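You operate a simulated robot arm through the tools that you are given. There is no shell and no other tool.

You are at the controls of a simulated robot arm. One attempt, no reset.

## Task
Plug in the gas hose, open the bottle and trim the span knob to the label's figure.
Fine: then shut the green wheel; the upper lamp must turn green, and the plug stays in.

Only the result counts: the job must be done as asked and must still hold three seconds after the hand-in. Knocking over, shifting, dropping, spilling or breaking anything else fails it.

## Robot
A 6-joint arm with a fingered hand, fixed in place. Base frame: the origin is on the floor under the middle of its stand, x ahead of it, y to its left, z up; the work surface is at about z = 0.91. Units: m, degrees, N and s.
With the tool pointing down near the work surface it reaches from about 0.32 to 0.8 m from the base axis. Its first joint turns from -115.0 to 115.0 degrees. Payload 4 kg.
The tool frame sits at the grasp point between the pads (the TCP): z along the fingers, y along the line on which they close. The tips reach 0.026 m beyond it. The gripper opens to 0.164 m; its body begins 0.073 m behind the TCP. The gripper is a hand of 5 fingers: y runs from the thumb to the fingers, the wrist lies at [0, 0, -0.239] in the tool frame, and closing takes about 1.5 s.
Orientation is that of the tool frame in the base frame, as a unit quaternion [w, x, y, z]. With the fingers straight down and closing along the base's y, the tool's x points along the base's -x, its y along +y and its z along -z.

## Interface
- The arm moves only by the tool apply_moves. Its argument "targets" is a list of rows, each a list of 7 numbers: the shift along the tool's x, y, z in m, then the turn, a rotation vector about the tool's x, y, z in degrees, then the gripper command, from -1 (fully open) to 1 (shut), values between in proportion. In form: [[tx, ty, tz, wx, wy, wz, gripper], ...]. A call has 1 to 20 rows; each row shifts and turns the commanded pose from where the row before left it, along the tool's axes as they then stand. A row lasts 0.2 s, in which the tool goes at most 0.05 m and 8.6 degrees; a call with a longer step from one row to the next is refused whole, and so is a gripper value outside its range. Where a pose cannot be reached the arm comes as near as it can. A force on the tool above 40 N (or 10 N above the force at the start of the call, whichever is more), or a blocked arm, ends the call early, and 0.2 s more pass. The fingers move at their own pace (about 0.045 m/s each) and stop on an object; they squeeze with about 27 N. The grip force told is the motor's: it shows also when the fingers shut on nothing. Time passes only in rows, and 0.2 s behind the last, so rows that do not move let the fingers close. The reply holds the time, the measured pose of the TCP, the force on the tool along the base axes, the opening and the grip force, in the units named above and with some noise, with the torque about the TCP (base axes, N m) and any sound that the robot's microphone picked up, and new pictures: "show" is both (left out), scene, wrist or none.
- Cameras (640 x 400 px; columns grow to the right, rows downward): "scene" is fixed at [0.4012, -0.5002, 1.5233]; the picture's right is [0.84, -0.54, 0.00], its down [-0.21, -0.32, -0.92] and it looks along [0.50, 0.78, -0.38] (base axes); focal length 224 px, centre (320, 200). "wrist" rides on the gripper at [0.051, -0.07, -0.093] in the tool frame; the picture's right is [0.81, 0.59, 0.00], its down [-0.43, 0.60, -0.68] and it looks along [-0.40, 0.55, 0.74] (tool axes); focal length 270 px, centre (320, 200).
- slide_trunk(by): slides the trunk up (or, below 0, down) by that many m; the arm rides with it, the base frame stays. It gives what a move gives, with no picture.
- grasp_type(shape): the hand has 5 fingers and takes this shape, open, in about a second: jaw (thumb against the fingers, like two jaws); tri (thumb and two fingers); tip (a fingertip pinch); poke (one finger out to press); point (the index stretched); flat (the hand flat); cup (the hand cupped); fist (a fist). The gripper value then closes the fingers along that shape, each until it touches; the sizes above hold for jaw. It gives what a move gives, with no picture.
- pixel_to_xyz(camera, pixels): for up to 12 pixels [column, row] of the newest picture of that camera ("zoom" is the newest enlarged one), the place [x, y, z] in the base frame of the surface seen there, good to about 0.003 m. It takes no simulated time.
- enlarge(camera, box): a new picture of the part [left, top, right, bottom] of that camera's present view, enlarged. It takes no simulated time.
- job_done(): hands the job in; it is judged then, once.

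Leave the gripper open and the arm clear of the work at the hand-in unless told otherwise.

The tools are called after ">>>" as a command line: name --pt "numbers of a row" for each row, then --argument value for the rest, lists and objects as JSON in quotes. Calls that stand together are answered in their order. apply_moves: Moves the arm, as the interface text tells. Its arguments: {"type":"object","properties":{"targets":{"type":"array"},"show":{"type":"string","enum":["both","scene","wrist","none"]}},"required":["targets"]} The other tools are called the same way: slide_trunk (by) moves the trunk up or down; grasp_type (shape) gives the hand a shape; pixel_to_xyz (camera, pixels) gives the place of the surface under pixels of a picture; enlarge (camera, box) takes an enlarged picture of a part of a camera's view; job_done () hands the job in.

At the start:

```text
clock: 0.0
eef_pos: [0.4855, -0.2001, 1.4557]
orientation: [0.0, -0.001, 1.0, 0.0]
contact_force: [-0.1, 0.2, -1.5]
ft_torque: [-0.02, -0.01, 0.02]
opening: 0.1639
grasp_force: 0.1
shape: jaw
trunk travel left (down, up): [-0.9, 0.09]
```

scene: 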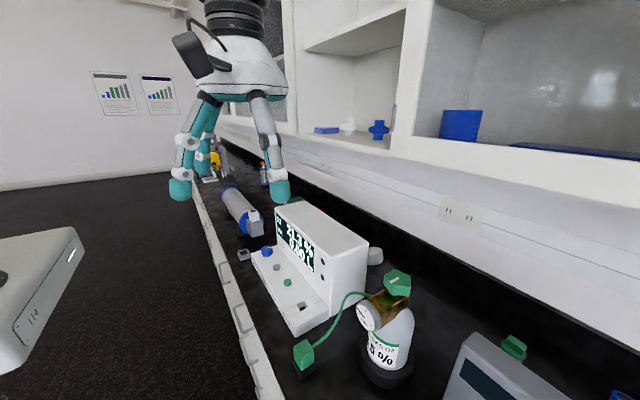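
wrist: 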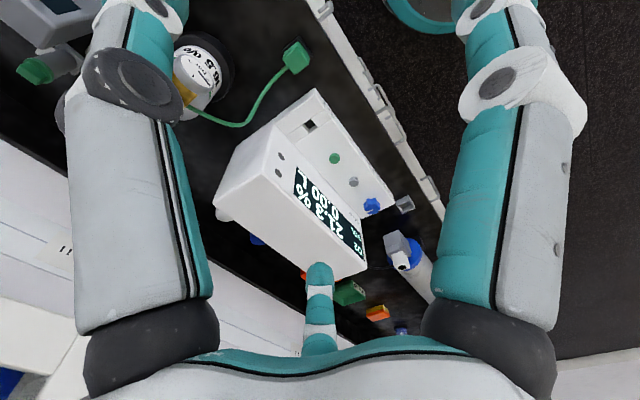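

I see an instrument with a display, a gas bottle with a green wheel on top, a green hose and a plug lying on the bench. First I take enlarged looks at the instrument, the bottle and the plug.

>>> enlarge --camera "scene" --box '[230, 180, 430, 400]'

>>> enlarge --camera "scene" --box '[340, 260, 440, 400]'

>>> enlarge --camera "wrist" --box '[160, 20, 460, 300]'

```text
1.82 times, centred on (330, 290) of scene
```

zoom: 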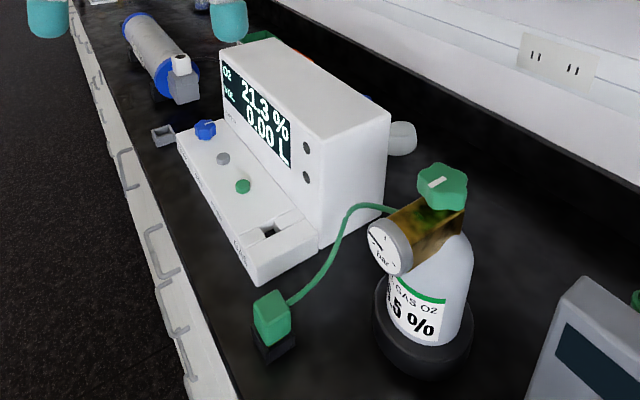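

```text
2.86 times, centred on (390, 330) of scene
```

zoom: 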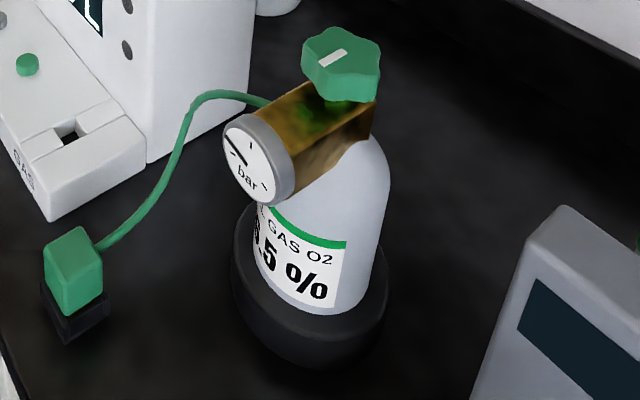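

```text
1.43 times, centred on (310, 160) of wrist
```

zoom: 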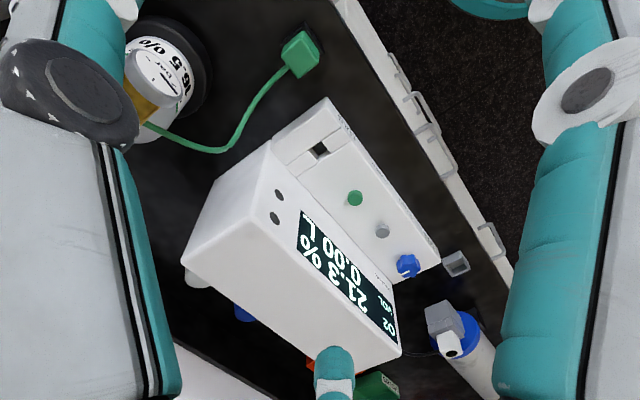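

The label seems to end in "6.5 %", the display reads O2 21.3 % and VOL 0.00 L. I measure the main points: plug, socket, buttons, bottle wheel, gauge.

>>> enlarge --camera "wrist" --box '[170, 30, 240, 110]'

>>> pixel_to_xyz --camera "scene" --pixels '[[303, 353], [304, 370], [266, 251], [276, 267], [287, 282], [301, 305], [397, 280], [394, 284], [367, 318], [245, 254], [300, 330], [284, 208]]'

>>> pixel_to_xyz --camera "wrist" --pixels '[[310, 124], [334, 158], [353, 181], [372, 205], [297, 56], [404, 205], [280, 156], [277, 173], [225, 67], [316, 90], [392, 203], [340, 240]]'

```text
5.00 times, centred on (205, 70) of wrist
```

zoom: 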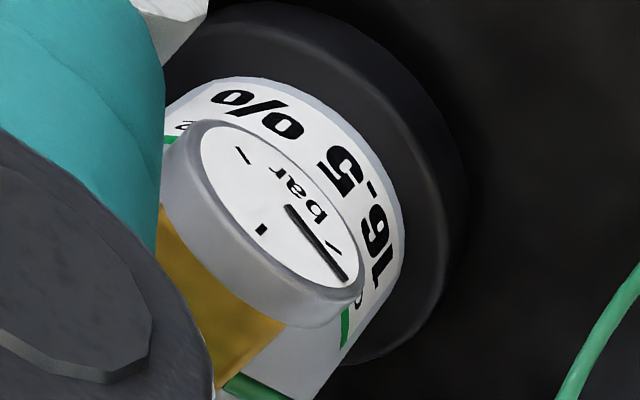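

```text
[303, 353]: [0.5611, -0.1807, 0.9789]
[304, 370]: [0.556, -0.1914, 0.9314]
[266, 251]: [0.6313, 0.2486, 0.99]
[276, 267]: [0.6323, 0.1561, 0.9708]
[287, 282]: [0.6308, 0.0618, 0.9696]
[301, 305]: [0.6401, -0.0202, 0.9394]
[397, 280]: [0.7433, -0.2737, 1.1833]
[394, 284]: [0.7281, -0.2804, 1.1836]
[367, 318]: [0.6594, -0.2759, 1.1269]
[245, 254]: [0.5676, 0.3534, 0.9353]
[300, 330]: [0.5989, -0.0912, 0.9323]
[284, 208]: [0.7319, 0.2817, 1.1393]
```

```text
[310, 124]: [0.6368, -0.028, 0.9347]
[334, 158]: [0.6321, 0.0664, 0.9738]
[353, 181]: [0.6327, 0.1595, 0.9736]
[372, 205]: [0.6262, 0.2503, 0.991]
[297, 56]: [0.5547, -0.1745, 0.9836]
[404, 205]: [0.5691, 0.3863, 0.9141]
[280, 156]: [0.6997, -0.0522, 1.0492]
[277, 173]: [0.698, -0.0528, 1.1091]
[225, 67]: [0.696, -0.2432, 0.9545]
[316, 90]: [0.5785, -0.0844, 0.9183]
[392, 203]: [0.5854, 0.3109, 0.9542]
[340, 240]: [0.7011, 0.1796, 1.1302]
```

The label reads 16.5 %. Now I look closer at the ledge with the buttons and socket, at the plug, the wheel and the display.

>>> enlarge --camera "scene" --box '[240, 235, 330, 340]'

>>> enlarge --camera "scene" --box '[280, 285, 350, 385]'

>>> enlarge --camera "wrist" --box '[280, 90, 400, 250]'

>>> enlarge --camera "scene" --box '[350, 260, 420, 340]'

>>> enlarge --camera "scene" --box '[265, 195, 345, 290]'

```text
3.81 times, centred on (285, 288) of scene
```

zoom: 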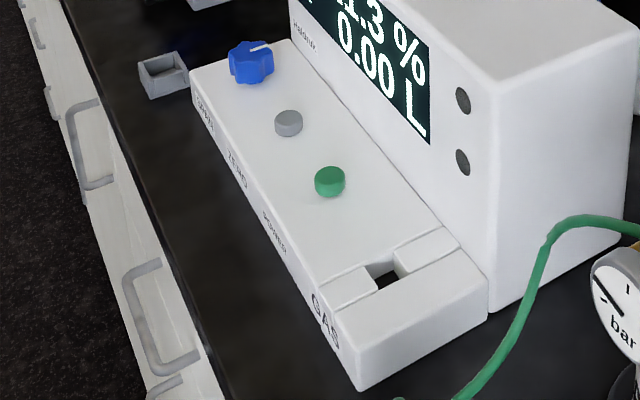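

```text
4.00 times, centred on (315, 335) of scene
```

zoom: 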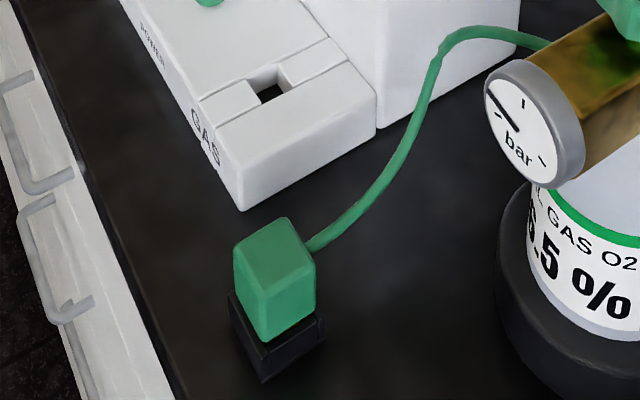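

```text
2.50 times, centred on (340, 170) of wrist
```

zoom: 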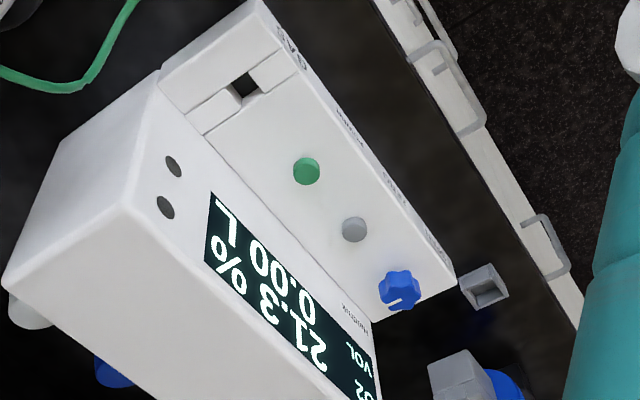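

```text
5.00 times, centred on (385, 300) of scene
```

zoom: 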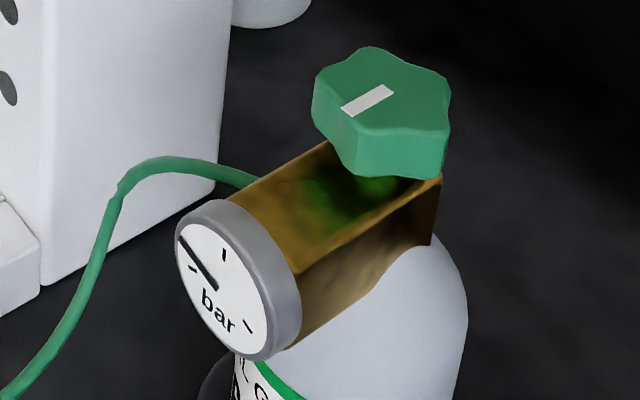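

```text
4.21 times, centred on (305, 242) of scene
```

zoom: 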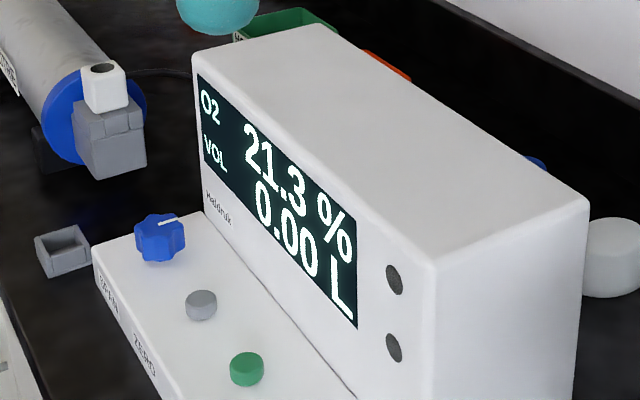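

The ledge labels read SPAN (blue knob), ZERO (grey), POWER (green button) and GAS (socket). I now measure socket and plug corners in a zoom of that region.

>>> enlarge --camera "scene" --box '[285, 295, 325, 320]'

>>> enlarge --camera "wrist" --box '[270, 30, 330, 80]'

```text
16.00 times, centred on (305, 308) of scene
```

zoom: 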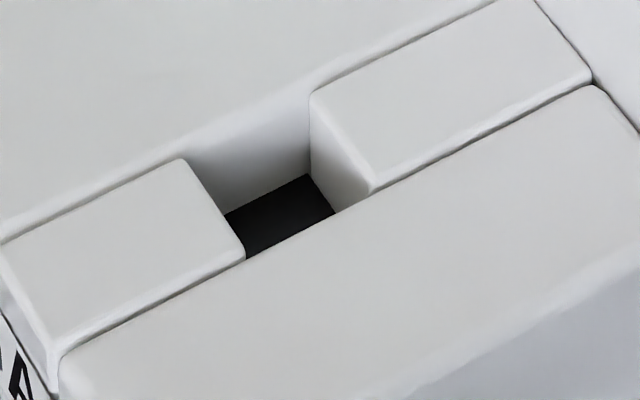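

```text
8.00 times, centred on (300, 55) of wrist
```

zoom: 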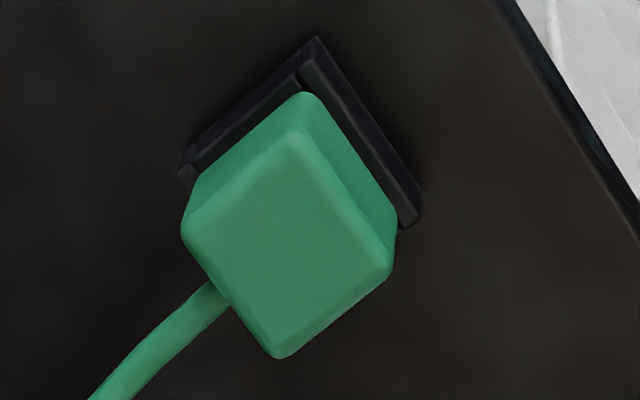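

I read the plug's top corners and the black stand's corners from this newest zoom (wrist).

>>> pixel_to_xyz --camera "zoom" --pixels '[[297, 140], [383, 265], [280, 345], [198, 225], [288, 245], [318, 45], [415, 215], [185, 175], [270, 120], [365, 190], [232, 300], [200, 330]]'

>>> enlarge --camera "scene" --box '[284, 335, 324, 385]'

```text
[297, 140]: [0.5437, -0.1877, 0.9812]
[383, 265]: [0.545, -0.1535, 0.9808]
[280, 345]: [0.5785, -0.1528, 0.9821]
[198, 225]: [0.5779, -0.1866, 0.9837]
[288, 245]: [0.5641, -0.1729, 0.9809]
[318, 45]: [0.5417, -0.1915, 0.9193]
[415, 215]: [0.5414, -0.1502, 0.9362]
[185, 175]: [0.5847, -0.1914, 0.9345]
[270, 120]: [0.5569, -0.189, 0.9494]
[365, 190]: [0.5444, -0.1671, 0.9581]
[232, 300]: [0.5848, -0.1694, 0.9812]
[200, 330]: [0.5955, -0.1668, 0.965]
```

```text
8.00 times, centred on (304, 360) of scene
```

zoom: 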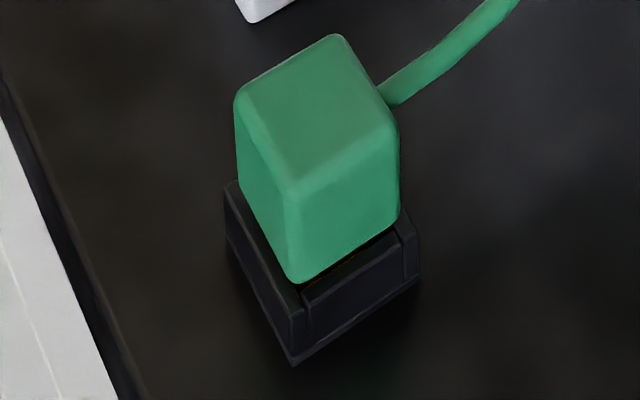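

The plug is axis-aligned, centre about (0.561, -0.170), top z 0.982, about 0.038 wide; the hose leaves at its +x side. Now I measure the stand and socket again.

>>> pixel_to_xyz --camera "zoom" --pixels '[[290, 190], [245, 105], [335, 40], [390, 125], [295, 280], [300, 295], [295, 355], [395, 225], [232, 185], [412, 225], [350, 260], [385, 100]]'

>>> enlarge --camera "scene" --box '[285, 295, 325, 320]'

```text
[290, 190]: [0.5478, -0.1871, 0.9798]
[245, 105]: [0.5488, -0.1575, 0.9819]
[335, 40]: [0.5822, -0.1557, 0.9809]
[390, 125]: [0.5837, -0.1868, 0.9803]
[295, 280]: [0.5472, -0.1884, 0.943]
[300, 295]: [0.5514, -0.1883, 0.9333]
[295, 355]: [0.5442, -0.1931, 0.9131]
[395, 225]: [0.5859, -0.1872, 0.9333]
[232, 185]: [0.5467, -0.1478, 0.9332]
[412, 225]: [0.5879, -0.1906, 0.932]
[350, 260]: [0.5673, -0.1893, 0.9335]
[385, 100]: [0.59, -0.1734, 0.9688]
```

```text
16.00 times, centred on (305, 308) of scene
```

zoom: 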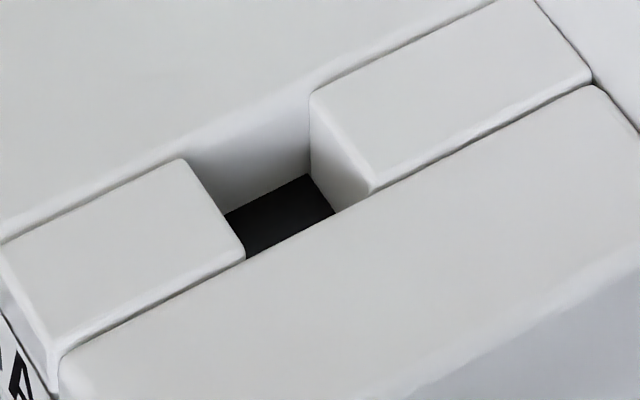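

I read the socket hole's edges.

>>> pixel_to_xyz --camera "zoom" --pixels '[[185, 155], [315, 80], [375, 195], [245, 262], [280, 220], [100, 230], [450, 100], [250, 60], [350, 290], [307, 172], [335, 213], [225, 215]]'

>>> enlarge --camera "wrist" --box '[290, 105, 330, 140]'

```text
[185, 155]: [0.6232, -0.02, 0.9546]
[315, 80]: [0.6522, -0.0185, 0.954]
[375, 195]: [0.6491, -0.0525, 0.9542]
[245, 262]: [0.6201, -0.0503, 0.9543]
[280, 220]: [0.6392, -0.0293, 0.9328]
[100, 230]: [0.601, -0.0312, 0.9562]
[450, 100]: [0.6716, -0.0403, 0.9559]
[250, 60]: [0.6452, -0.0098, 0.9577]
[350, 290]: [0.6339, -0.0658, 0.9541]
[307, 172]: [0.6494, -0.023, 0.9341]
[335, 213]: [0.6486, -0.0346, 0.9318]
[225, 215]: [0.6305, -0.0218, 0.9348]
```

```text
11.43 times, centred on (310, 122) of wrist
```

zoom: 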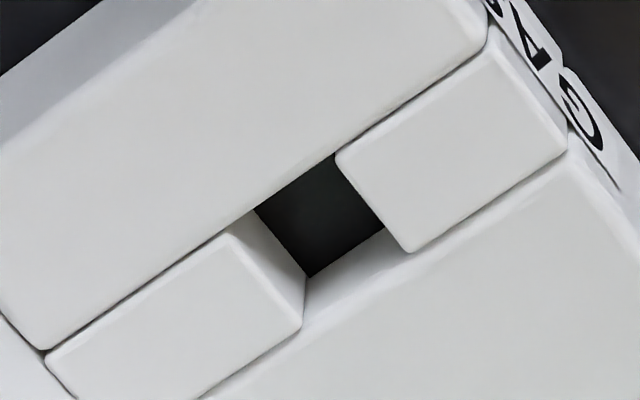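

>>> pixel_to_xyz --camera "zoom" --pixels '[[335, 153], [412, 252], [308, 325], [238, 228], [255, 210], [385, 228], [310, 277], [337, 155], [450, 150], [180, 320], [300, 100], [420, 320]]'

>>> enlarge --camera "scene" --box '[377, 262, 417, 302]'

```text
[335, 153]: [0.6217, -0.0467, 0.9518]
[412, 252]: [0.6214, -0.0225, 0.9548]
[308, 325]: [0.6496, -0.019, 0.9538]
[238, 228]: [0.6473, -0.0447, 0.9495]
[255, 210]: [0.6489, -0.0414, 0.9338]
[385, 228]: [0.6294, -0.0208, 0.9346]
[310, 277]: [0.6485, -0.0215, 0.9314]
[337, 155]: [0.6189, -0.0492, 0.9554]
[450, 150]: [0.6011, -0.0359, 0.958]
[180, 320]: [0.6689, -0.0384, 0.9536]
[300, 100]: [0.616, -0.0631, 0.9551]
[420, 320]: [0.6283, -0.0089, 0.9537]
```

```text
10.00 times, centred on (397, 282) of scene
```

zoom: 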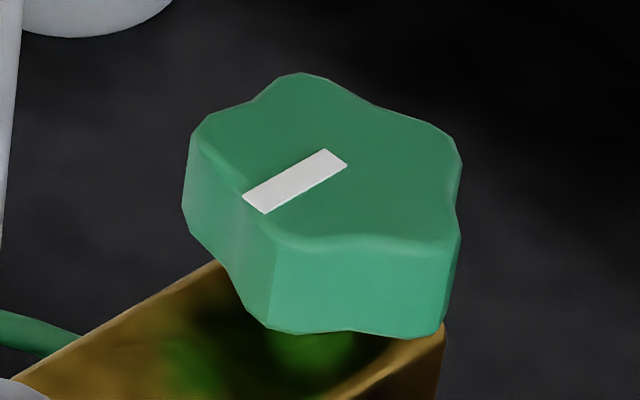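

>>> pixel_to_xyz --camera "zoom" --pixels '[[195, 135], [300, 78], [460, 165], [445, 240], [270, 230], [335, 158], [255, 202], [270, 325], [440, 330], [390, 110], [190, 225], [345, 240]]'

>>> enlarge --camera "scene" --box '[250, 235, 290, 275]'

```text
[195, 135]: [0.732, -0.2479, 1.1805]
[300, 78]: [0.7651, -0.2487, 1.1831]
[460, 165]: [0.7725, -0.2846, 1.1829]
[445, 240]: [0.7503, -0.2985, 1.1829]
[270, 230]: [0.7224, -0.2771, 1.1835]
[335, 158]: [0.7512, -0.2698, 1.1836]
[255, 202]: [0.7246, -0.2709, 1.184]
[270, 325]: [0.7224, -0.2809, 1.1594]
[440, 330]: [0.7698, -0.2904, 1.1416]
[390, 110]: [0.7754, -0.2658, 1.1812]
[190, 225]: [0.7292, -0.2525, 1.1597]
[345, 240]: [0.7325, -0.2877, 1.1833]
```

```text
10.00 times, centred on (270, 255) of scene
```

zoom: 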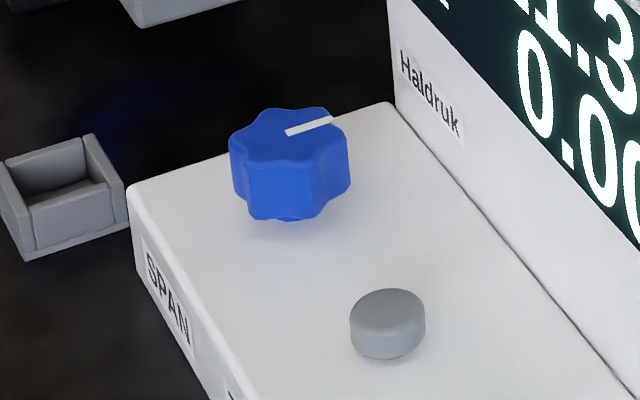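

>>> pixel_to_xyz --camera "zoom" --pixels '[[290, 132], [330, 120], [265, 112], [325, 110], [235, 140], [250, 165], [325, 165], [347, 150], [285, 215], [240, 260], [385, 310], [255, 215]]'

>>> enlarge --camera "wrist" --box '[350, 185, 400, 225]'

```text
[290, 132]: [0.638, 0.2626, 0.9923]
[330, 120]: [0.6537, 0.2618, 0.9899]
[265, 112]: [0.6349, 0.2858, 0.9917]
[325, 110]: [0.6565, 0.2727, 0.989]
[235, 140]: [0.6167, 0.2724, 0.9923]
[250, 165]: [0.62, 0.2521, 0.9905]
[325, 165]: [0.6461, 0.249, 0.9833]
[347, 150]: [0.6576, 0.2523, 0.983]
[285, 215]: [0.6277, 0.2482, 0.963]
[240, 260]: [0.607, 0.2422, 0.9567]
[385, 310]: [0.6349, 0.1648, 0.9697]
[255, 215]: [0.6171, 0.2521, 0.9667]
```

```text
10.00 times, centred on (375, 205) of wrist
```

zoom: 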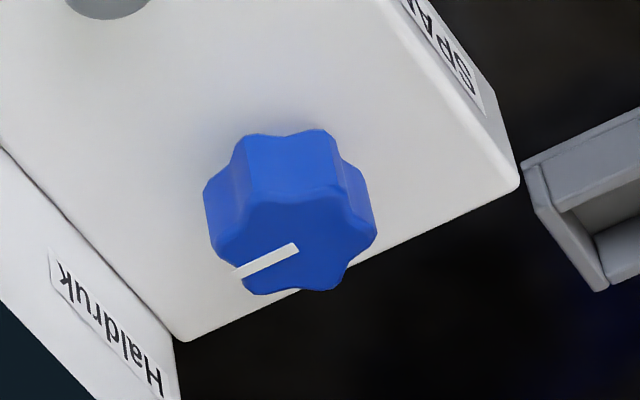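

>>> pixel_to_xyz --camera "zoom" --pixels '[[297, 247], [237, 273], [220, 255], [265, 205], [342, 195], [370, 235], [330, 285], [260, 290], [290, 180], [295, 135], [370, 195], [210, 190]]'

>>> enlarge --camera "scene" --box '[380, 170, 480, 300]'

>>> enlarge --camera "scene" --box '[180, 130, 300, 260]'

>>> enlarge --camera "scene" --box '[440, 300, 640, 400]'

```text
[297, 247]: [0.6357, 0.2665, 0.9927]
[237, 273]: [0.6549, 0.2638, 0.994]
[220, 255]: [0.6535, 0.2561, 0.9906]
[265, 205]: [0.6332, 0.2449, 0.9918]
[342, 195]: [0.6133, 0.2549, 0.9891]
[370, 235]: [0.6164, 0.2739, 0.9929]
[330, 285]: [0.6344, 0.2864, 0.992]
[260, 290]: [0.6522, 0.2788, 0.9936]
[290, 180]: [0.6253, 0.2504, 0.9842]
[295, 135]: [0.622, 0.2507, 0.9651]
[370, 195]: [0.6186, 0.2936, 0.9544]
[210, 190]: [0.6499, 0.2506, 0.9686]
```

```text
3.08 times, centred on (430, 235) of scene
```

zoom: 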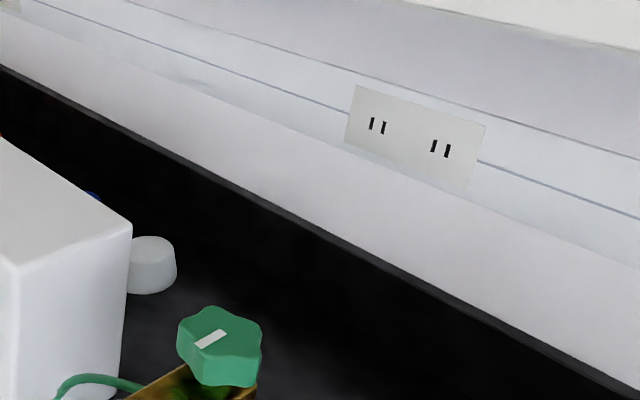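

```text
3.08 times, centred on (240, 195) of scene
```

zoom: 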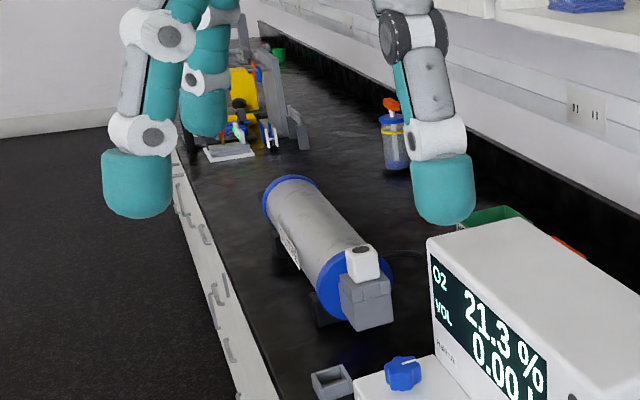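

```text
3.20 times, centred on (540, 350) of scene
```

zoom: 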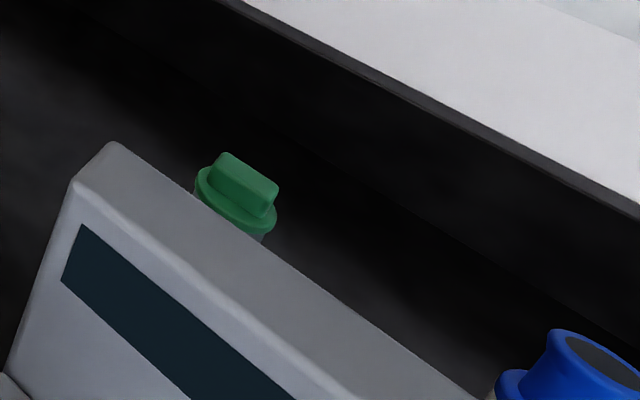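

The blue SPAN knob is at about (0.6355, 0.265), top z 0.992, radius about 0.02, mark toward +x. Now I check the hand's geometry by measuring its fingertips, and the shelf position.

>>> pixel_to_xyz --camera "scene" --pixels '[[180, 190], [203, 165], [281, 190], [265, 140], [190, 140], [300, 130], [395, 160], [240, 60], [195, 60], [275, 85], [420, 150], [330, 158]]'

>>> pixel_to_xyz --camera "wrist" --pixels '[[320, 272], [320, 345], [130, 200], [500, 200], [480, 20], [150, 20], [60, 20], [100, 350], [540, 350], [420, 10]]'

```text
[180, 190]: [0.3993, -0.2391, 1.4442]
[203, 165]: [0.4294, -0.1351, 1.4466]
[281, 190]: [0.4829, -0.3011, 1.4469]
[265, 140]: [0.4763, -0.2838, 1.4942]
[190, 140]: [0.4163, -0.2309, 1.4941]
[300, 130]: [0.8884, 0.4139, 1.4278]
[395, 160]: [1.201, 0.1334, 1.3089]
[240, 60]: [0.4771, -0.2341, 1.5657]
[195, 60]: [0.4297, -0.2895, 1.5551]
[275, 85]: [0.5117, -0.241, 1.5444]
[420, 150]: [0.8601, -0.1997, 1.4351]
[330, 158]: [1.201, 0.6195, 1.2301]
```

```text
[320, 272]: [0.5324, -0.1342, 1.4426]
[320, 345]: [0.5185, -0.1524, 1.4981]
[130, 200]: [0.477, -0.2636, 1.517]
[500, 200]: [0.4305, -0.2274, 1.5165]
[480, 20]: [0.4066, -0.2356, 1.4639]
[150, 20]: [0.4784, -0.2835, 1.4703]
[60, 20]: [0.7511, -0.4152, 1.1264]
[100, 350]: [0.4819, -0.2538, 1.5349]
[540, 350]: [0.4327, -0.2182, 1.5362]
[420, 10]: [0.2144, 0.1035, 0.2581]
```

The fingertips appear to sit in a ring of five around the TCP. I test how the "jaw" shape closes in free air, watching pictures.

>>> apply_moves --pt "0 0 0 0 0 0 0.0" --pt "0 0 0 0 0 0 0.4" --pt "0 0 0 0 0 0 0.4" --pt "0 0 0 0 0 0 0.4" --pt "0 0 0 0 0 0 0.4" --pt "0 0 0 0 0 0 0.4" --pt "0 0 0 0 0 0 0.4"

```text
clock: 1.6
eef_pos: [0.4846, -0.1997, 1.4554]
orientation: [0.0, 0.0, 1.0, 0.0]
contact_force: [0.1, -0.6, 0.5]
ft_torque: [-0.04, 0.04, 0.01]
opening: 0.0494
grasp_force: 0.0
shape: jaw
trunk travel left (down, up): [-0.9, 0.09]
```

scene: 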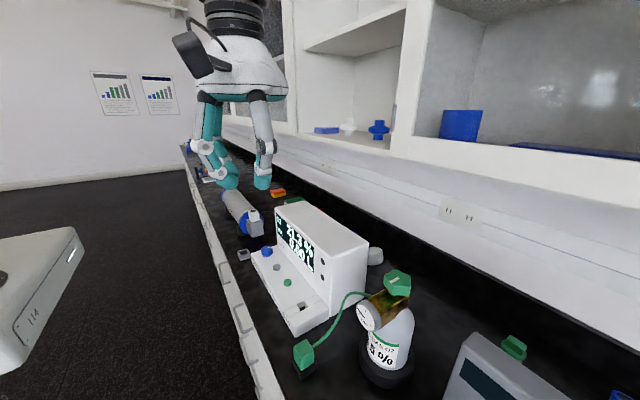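
wrist: 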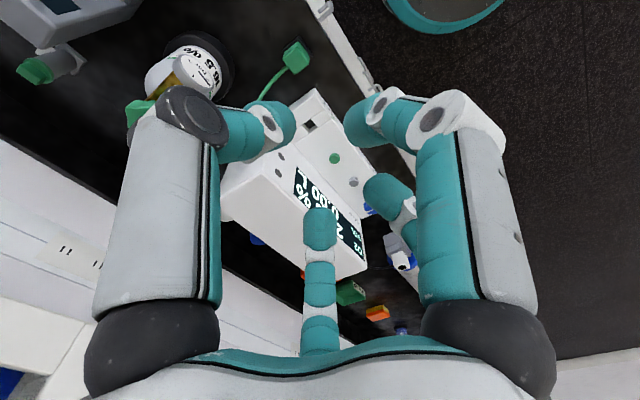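

I measure the half-closed fingertips from the wrist view.

>>> pixel_to_xyz --camera "wrist" --pixels '[[282, 115], [355, 118], [378, 188], [320, 230], [270, 122], [380, 105], [405, 210], [320, 285]]'

>>> enlarge --camera "scene" --box '[160, 70, 310, 210]'

>>> pixel_to_xyz --camera "scene" --pixels '[[262, 182], [231, 180], [225, 170], [264, 148], [206, 145], [232, 165]]'

```text
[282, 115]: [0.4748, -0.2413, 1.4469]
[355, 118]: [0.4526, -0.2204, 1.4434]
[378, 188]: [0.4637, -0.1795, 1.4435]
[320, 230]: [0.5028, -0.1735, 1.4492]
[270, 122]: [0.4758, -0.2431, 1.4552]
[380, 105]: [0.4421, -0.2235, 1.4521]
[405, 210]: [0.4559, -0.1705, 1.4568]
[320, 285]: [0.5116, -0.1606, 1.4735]
```

```text
2.86 times, centred on (235, 140) of scene
```

zoom: 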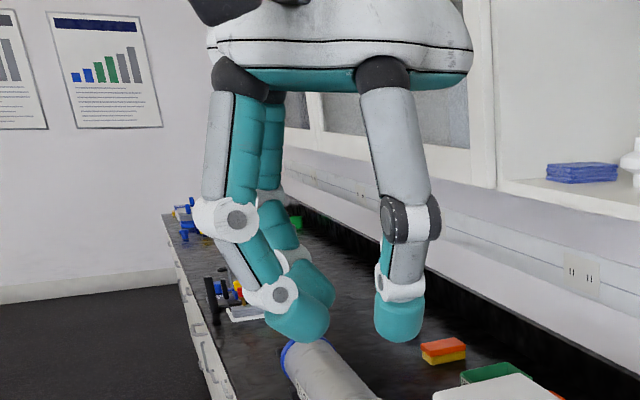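

```text
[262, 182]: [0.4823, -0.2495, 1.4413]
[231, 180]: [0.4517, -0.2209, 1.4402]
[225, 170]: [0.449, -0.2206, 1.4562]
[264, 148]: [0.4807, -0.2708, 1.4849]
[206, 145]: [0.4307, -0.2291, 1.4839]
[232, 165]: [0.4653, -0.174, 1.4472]
```

The jaw shape is a ring grasp of five fingers. I test the "tri" shape too, to see what the unused fingers do.

>>> grasp_type --shape "tri"

>>> apply_moves --pt "0 0 0 0 0 0 0.0" --pt "0 0 0 0 0 0 0.4" --pt "0 0 0 0 0 0 0.4" --pt "0 0 0 0 0 0 0.4" --pt "0 0 0 0 0 0 0.4" --pt "0 0 0 0 0 0 0.4" --pt "0 0 0 0 0 0 0.4"

>>> enlarge --camera "scene" --box '[160, 70, 310, 210]'

```text
clock: 2.5
eef_pos: [0.4847, -0.2006, 1.456]
orientation: [0.0, 0.0, 1.0, 0.001]
contact_force: [-0.5, 0.4, -0.2]
ft_torque: [0.05, 0.01, 0.02]
opening: 0.1637
grasp_force: 0.2
shape: tri
trunk travel left (down, up): [-0.9, 0.09]
```

```text
clock: 4.1
eef_pos: [0.4846, -0.2011, 1.4552]
orientation: [0.0, 0.0, 1.0, 0.0]
contact_force: [0.0, 1.0, -0.1]
ft_torque: [0.02, 0.03, -0.05]
opening: 0.0497
grasp_force: 0.0
shape: tri
trunk travel left (down, up): [-0.9, 0.09]
```

scene: 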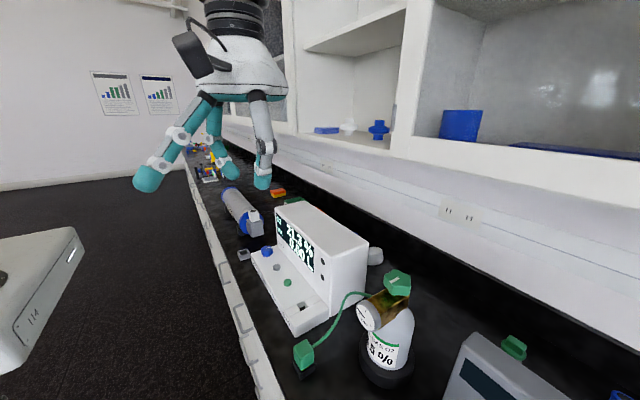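
wrist: 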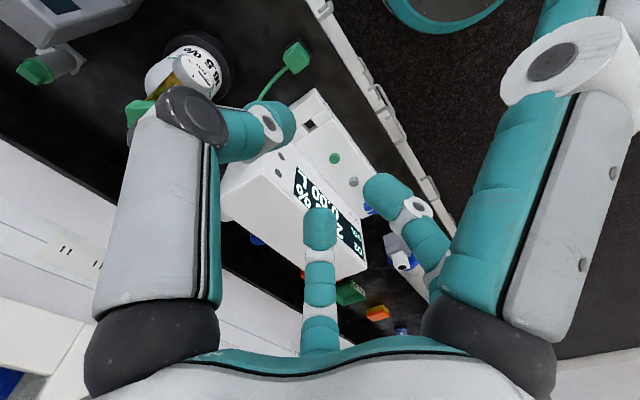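

```text
2.86 times, centred on (235, 140) of scene
```

zoom: 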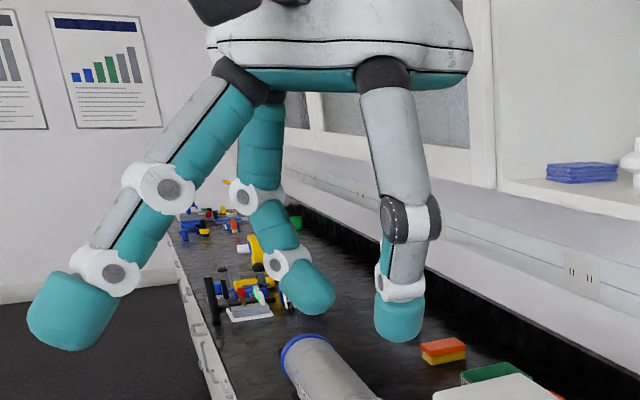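

In "tri" two fingers splay outward, which would hit neighbours near the bottle. I look at the "tip" shape as well.

>>> grasp_type --shape "tip"

>>> apply_moves --pt "0 0 0 0 0 0 0.0" --pt "0 0 0 0 0 0 0.4" --pt "0 0 0 0 0 0 0.4" --pt "0 0 0 0 0 0 0.4" --pt "0 0 0 0 0 0 0.4" --pt "0 0 0 0 0 0 0.4" --pt "0 0 0 0 0 0 0.4"

>>> enlarge --camera "scene" --box '[130, 50, 330, 210]'

```text
clock: 5.0
eef_pos: [0.4851, -0.2006, 1.455]
orientation: [-0.001, 0.001, 1.0, 0.0]
contact_force: [0.6, -0.3, 0.9]
ft_torque: [0.0, 0.03, 0.02]
opening: 0.164
grasp_force: 0.1
shape: tip
trunk travel left (down, up): [-0.9, 0.09]
```

```text
clock: 6.6
eef_pos: [0.486, -0.2007, 1.4553]
orientation: [0.001, 0.001, 1.0, 0.001]
contact_force: [-0.2, 0.4, -0.2]
ft_torque: [0.01, -0.02, 0.02]
opening: 0.0495
grasp_force: 0.1
shape: tip
trunk travel left (down, up): [-0.9, 0.09]
```

scene: 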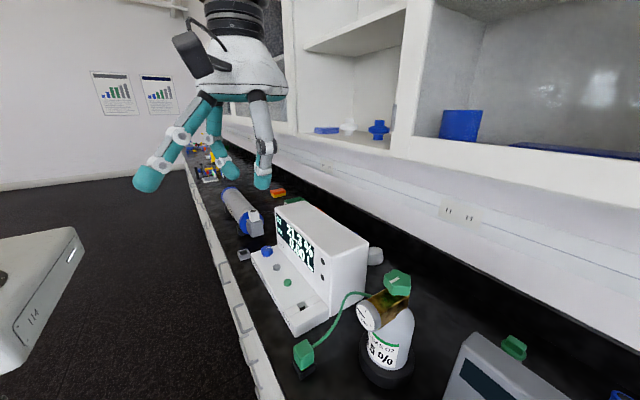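
wrist: 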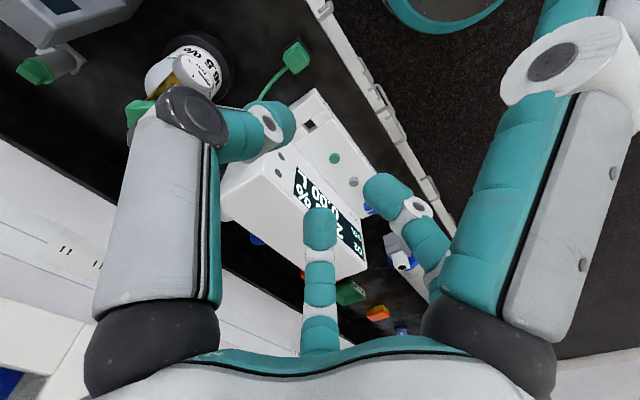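

```text
2.50 times, centred on (230, 130) of scene
```

zoom: 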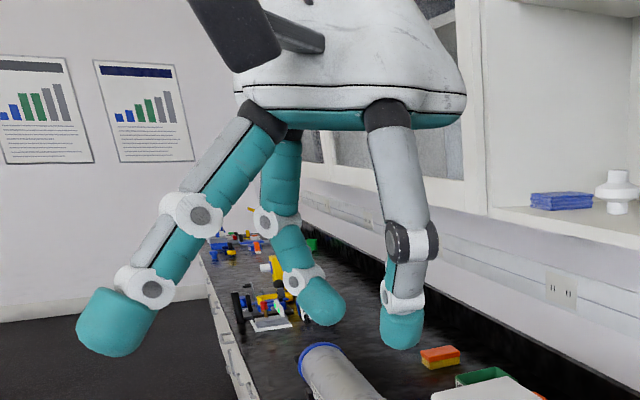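

"tip" looks the same as "tri" here. I look at "poke" too.

>>> grasp_type --shape "poke"

>>> apply_moves --pt "0 0 0 0 0 0 -1"

>>> enlarge --camera "scene" --box '[130, 50, 330, 210]'

```text
clock: 7.5
eef_pos: [0.4844, -0.2009, 1.4551]
orientation: [0.0, 0.001, 1.0, 0.0]
contact_force: [0.3, 0.6, -0.3]
ft_torque: [-0.02, 0.02, 0.0]
opening: 0.0
grasp_force: 0.0
shape: poke
trunk travel left (down, up): [-0.9, 0.09]
```

```text
clock: 7.9
eef_pos: [0.4856, -0.2004, 1.4552]
orientation: [0.0, -0.001, 1.0, 0.0]
contact_force: [0.2, 0.4, -0.1]
ft_torque: [0.02, -0.03, -0.03]
opening: 0.0002
grasp_force: 0.0
shape: poke
trunk travel left (down, up): [-0.9, 0.09]
```

scene: 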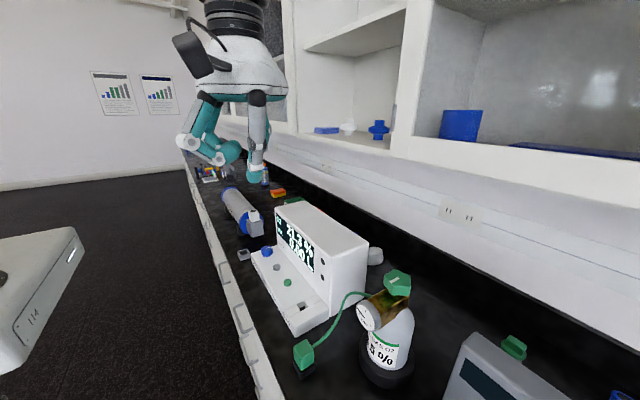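
wrist: 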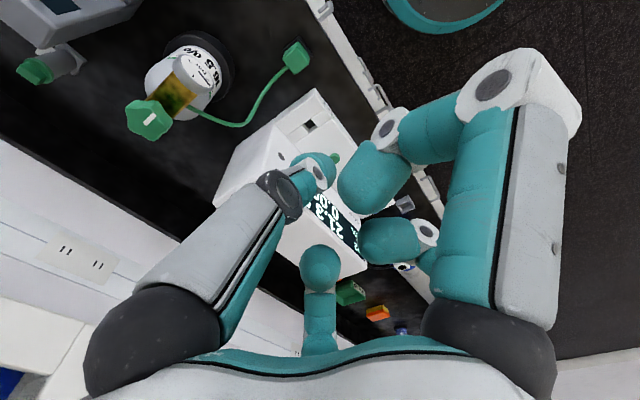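

```text
2.50 times, centred on (230, 130) of scene
```

zoom: 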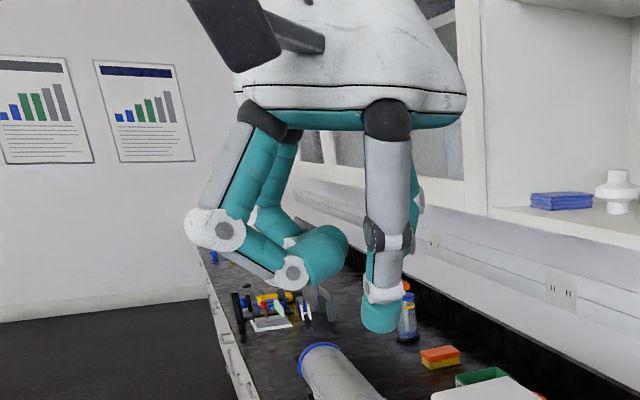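

In "poke" the thumb is out and the others are curled. I measure its tip and use the clearer wrist view of the green wheel.

>>> pixel_to_xyz --camera "scene" --pixels '[[257, 180], [252, 160], [230, 148], [205, 158]]'

>>> pixel_to_xyz --camera "wrist" --pixels '[[325, 160], [328, 175], [345, 190], [365, 245], [320, 262]]'

>>> enlarge --camera "wrist" --box '[110, 30, 250, 150]'

```text
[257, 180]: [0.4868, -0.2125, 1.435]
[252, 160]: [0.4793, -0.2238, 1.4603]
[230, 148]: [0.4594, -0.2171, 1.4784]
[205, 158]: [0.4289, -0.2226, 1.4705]
```

```text
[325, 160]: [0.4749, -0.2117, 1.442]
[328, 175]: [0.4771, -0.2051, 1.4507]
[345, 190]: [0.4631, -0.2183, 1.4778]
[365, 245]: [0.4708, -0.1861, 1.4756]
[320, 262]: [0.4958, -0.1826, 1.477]
```

```text
3.33 times, centred on (180, 90) of wrist
```

zoom: 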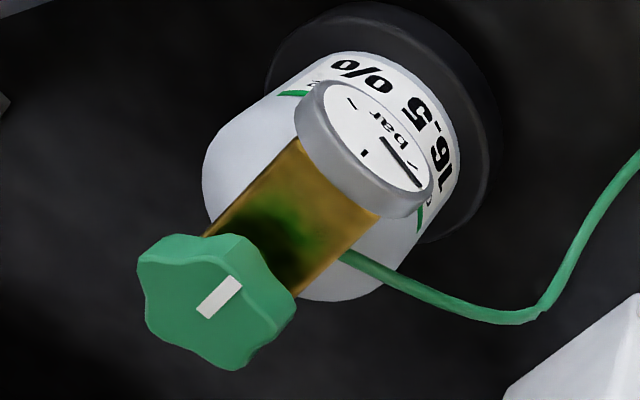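

The hand's ring of five fingers sits at roughly 270°, 342°, 54°, 126°, 198°. I'll use jaw with an 18° yaw (so the hose passes between two fingers) and a 25° backward tilt (to clear the instrument's face). First set jaw, then rotate high up.

>>> grasp_type --shape "jaw"

>>> apply_moves --pt "0 0 0 0 0 6 0" --pt "0 0 0 0 0 6 0" --pt "0 0 0 0 0 6 0" --pt "0 0 0 -2.575 -7.925 0 0" --pt "0 0 0 -2.575 -7.925 0 0" --pt "0 0 0 -2.575 -7.925 0 0" --pt "0 0 0 0 0 0 0"

```text
clock: 8.8
eef_pos: [0.4843, -0.2009, 1.4563]
orientation: [0.0, 0.001, 1.0, 0.0]
contact_force: [-0.2, 0.1, 0.6]
ft_torque: [0.01, -0.01, 0.01]
opening: 0.1638
grasp_force: 0.0
shape: jaw
trunk travel left (down, up): [-0.9, 0.09]
```

```text
clock: 10.4
eef_pos: [0.4877, -0.2013, 1.4541]
orientation: [0.214, 0.153, 0.964, 0.033]
contact_force: [0.1, -0.1, 0.2]
ft_torque: [0.01, -0.01, 0.02]
opening: 0.0823
grasp_force: 0.1
shape: jaw
trunk travel left (down, up): [-0.9, 0.09]
```

scene: 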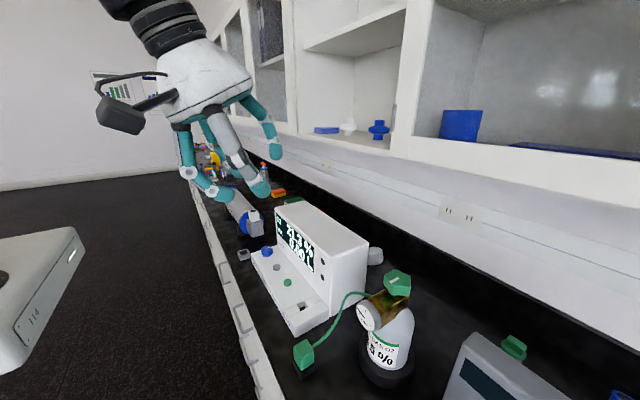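
wrist: 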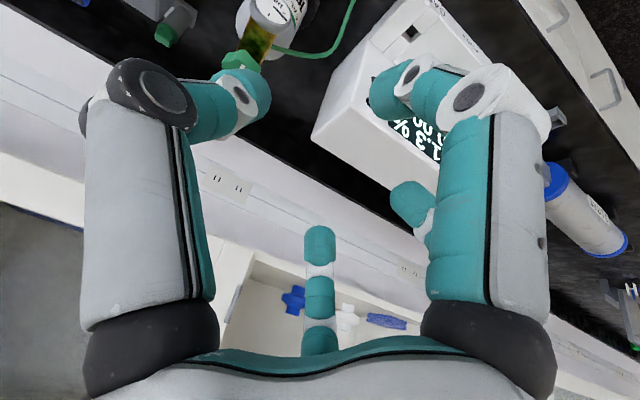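

Orientation is as planned. Now I move toward a pre-grasp point behind and above the plug, (0.50, -0.171, 1.116).

>>> apply_moves --pt "0.01658 -0.00153 0.03926 0 0 0 0" --pt "0.01658 -0.00153 0.03926 0 0 0 0" --pt "0.01658 -0.00153 0.03926 0 0 0 0" --pt "0.01658 -0.00153 0.03926 0 0 0 0" --pt "0.01658 -0.00153 0.03926 0 0 0 0" --pt "0.01658 -0.00153 0.03926 0 0 0 0" --pt "0.01658 -0.00153 0.03926 0 0 0 0" --pt "0.01658 -0.00153 0.03926 0 0 0 0" --pt "0 0 0 0 0 0 0"

```text
clock: 12.4
eef_pos: [0.4992, -0.1719, 1.1166]
orientation: [0.213, 0.153, 0.964, 0.034]
contact_force: [0.7, -0.3, -0.6]
ft_torque: [0.0, -0.02, -0.02]
opening: 0.0821
grasp_force: 0.1
shape: jaw
trunk travel left (down, up): [-0.9, 0.09]
```

scene: 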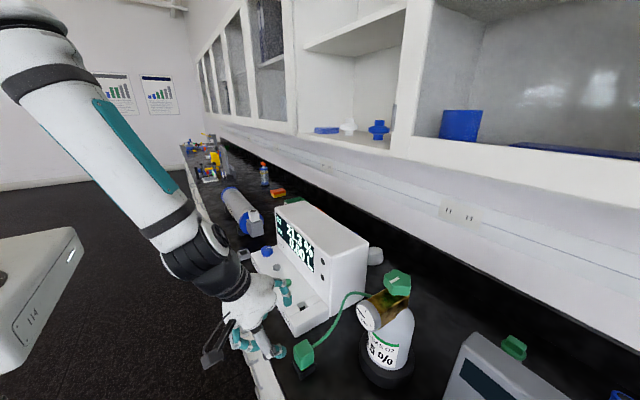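
wrist: 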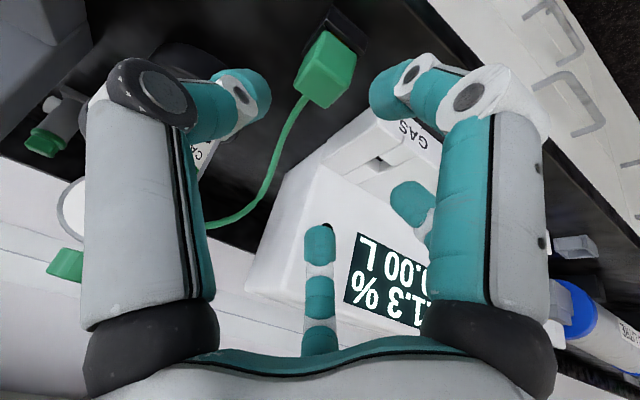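

The plug is now at wrist pixel (325, 65). I measure the plug and socket again from here.

>>> enlarge --camera "wrist" --box '[280, 10, 380, 120]'

>>> enlarge --camera "scene" --box '[270, 320, 350, 390]'

```text
3.64 times, centred on (330, 65) of wrist
```

zoom: 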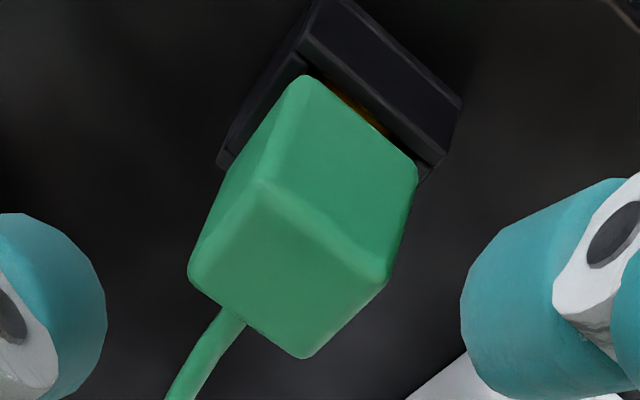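

```text
5.71 times, centred on (310, 355) of scene
```

zoom: 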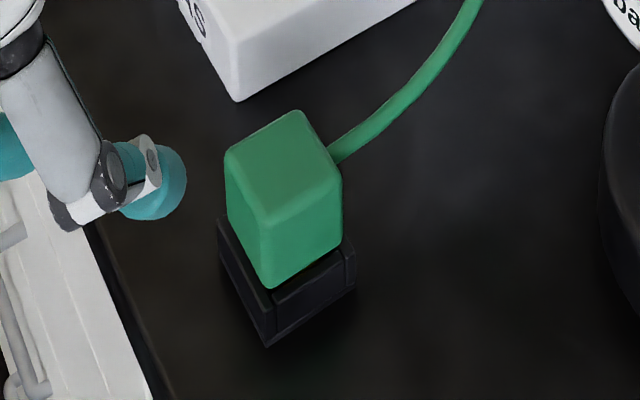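

>>> enlarge --camera "wrist" --box '[290, 10, 370, 110]'

```text
4.00 times, centred on (330, 60) of wrist
```

zoom: 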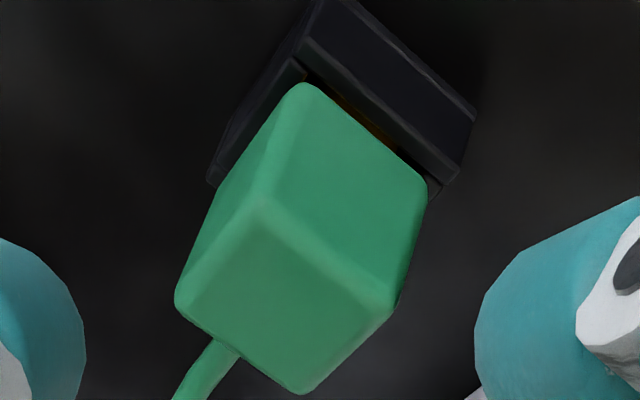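

>>> pixel_to_xyz --camera "zoom" --pixels '[[262, 215], [385, 305], [300, 385], [185, 300], [280, 300], [305, 90], [420, 180], [340, 190], [205, 215], [410, 250], [310, 70], [430, 165]]'

>>> enlarge --camera "scene" --box '[270, 320, 350, 390]'

```text
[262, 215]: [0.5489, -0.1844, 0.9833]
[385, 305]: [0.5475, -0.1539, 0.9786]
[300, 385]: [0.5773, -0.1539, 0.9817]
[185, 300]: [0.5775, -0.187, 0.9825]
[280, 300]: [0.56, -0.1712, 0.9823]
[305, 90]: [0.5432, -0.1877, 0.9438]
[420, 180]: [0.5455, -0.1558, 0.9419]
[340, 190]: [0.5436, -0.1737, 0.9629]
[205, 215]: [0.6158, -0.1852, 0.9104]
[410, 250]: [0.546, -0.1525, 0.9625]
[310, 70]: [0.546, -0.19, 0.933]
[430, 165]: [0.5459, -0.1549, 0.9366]
```

```text
5.71 times, centred on (310, 355) of scene
```

zoom: 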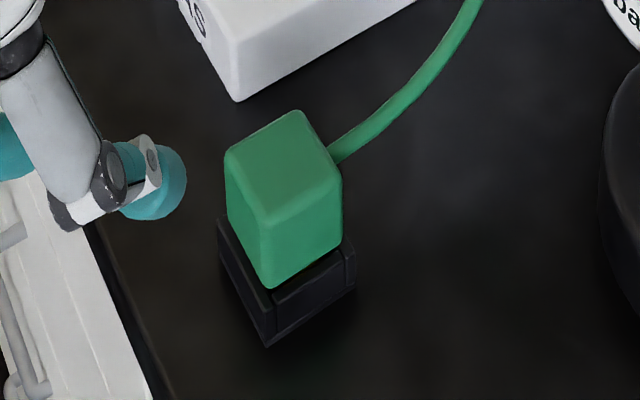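

Plug centre is (0.5635, -0.1705), faces axis-aligned. I advance 0.10 m along the tool axis and look.

>>> apply_moves --pt "0.0002 0.0001 0.034 0 0 0 0" --pt "0.0002 0.0001 0.033 0 0 0 0" --pt "0.0003 0.0001 0.033 0 0 0 0" --pt "0 0 0 0 0 0 0"

>>> enlarge --camera "scene" --box '[230, 290, 390, 400]'

```text
clock: 13.4
eef_pos: [0.5679, -0.178, 1.0584]
orientation: [0.209, 0.153, 0.965, 0.034]
contact_force: [-0.9, 0.1, -0.4]
ft_torque: [-0.02, 0.0, -0.01]
opening: 0.0823
grasp_force: 0.1
shape: jaw
out of reach, approached as far as the arm can: row 1, 2, 3
trunk travel left (down, up): [-0.9, 0.09]
```

scene: 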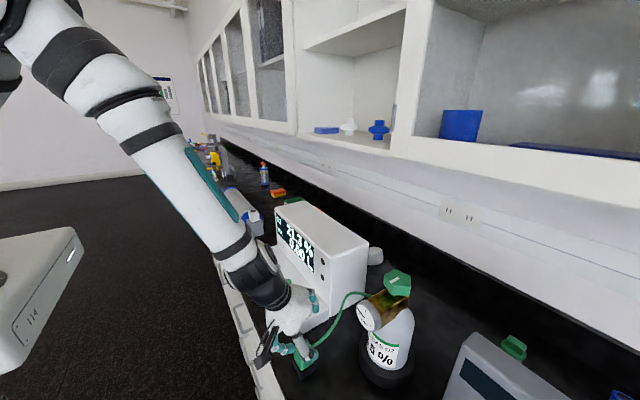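
wrist: 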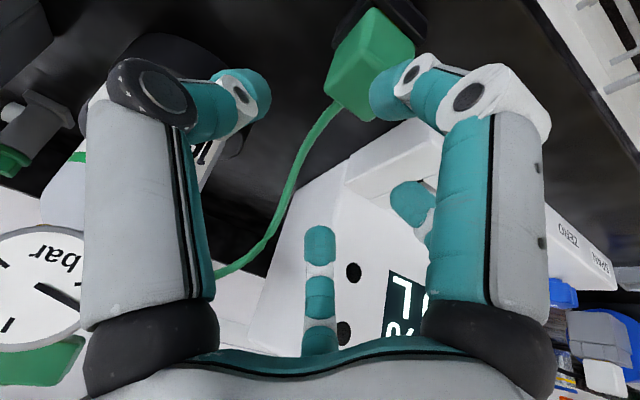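

```text
3.64 times, centred on (310, 345) of scene
```

zoom: 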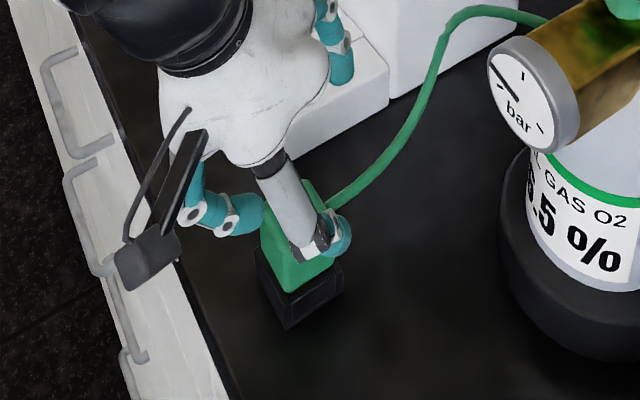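

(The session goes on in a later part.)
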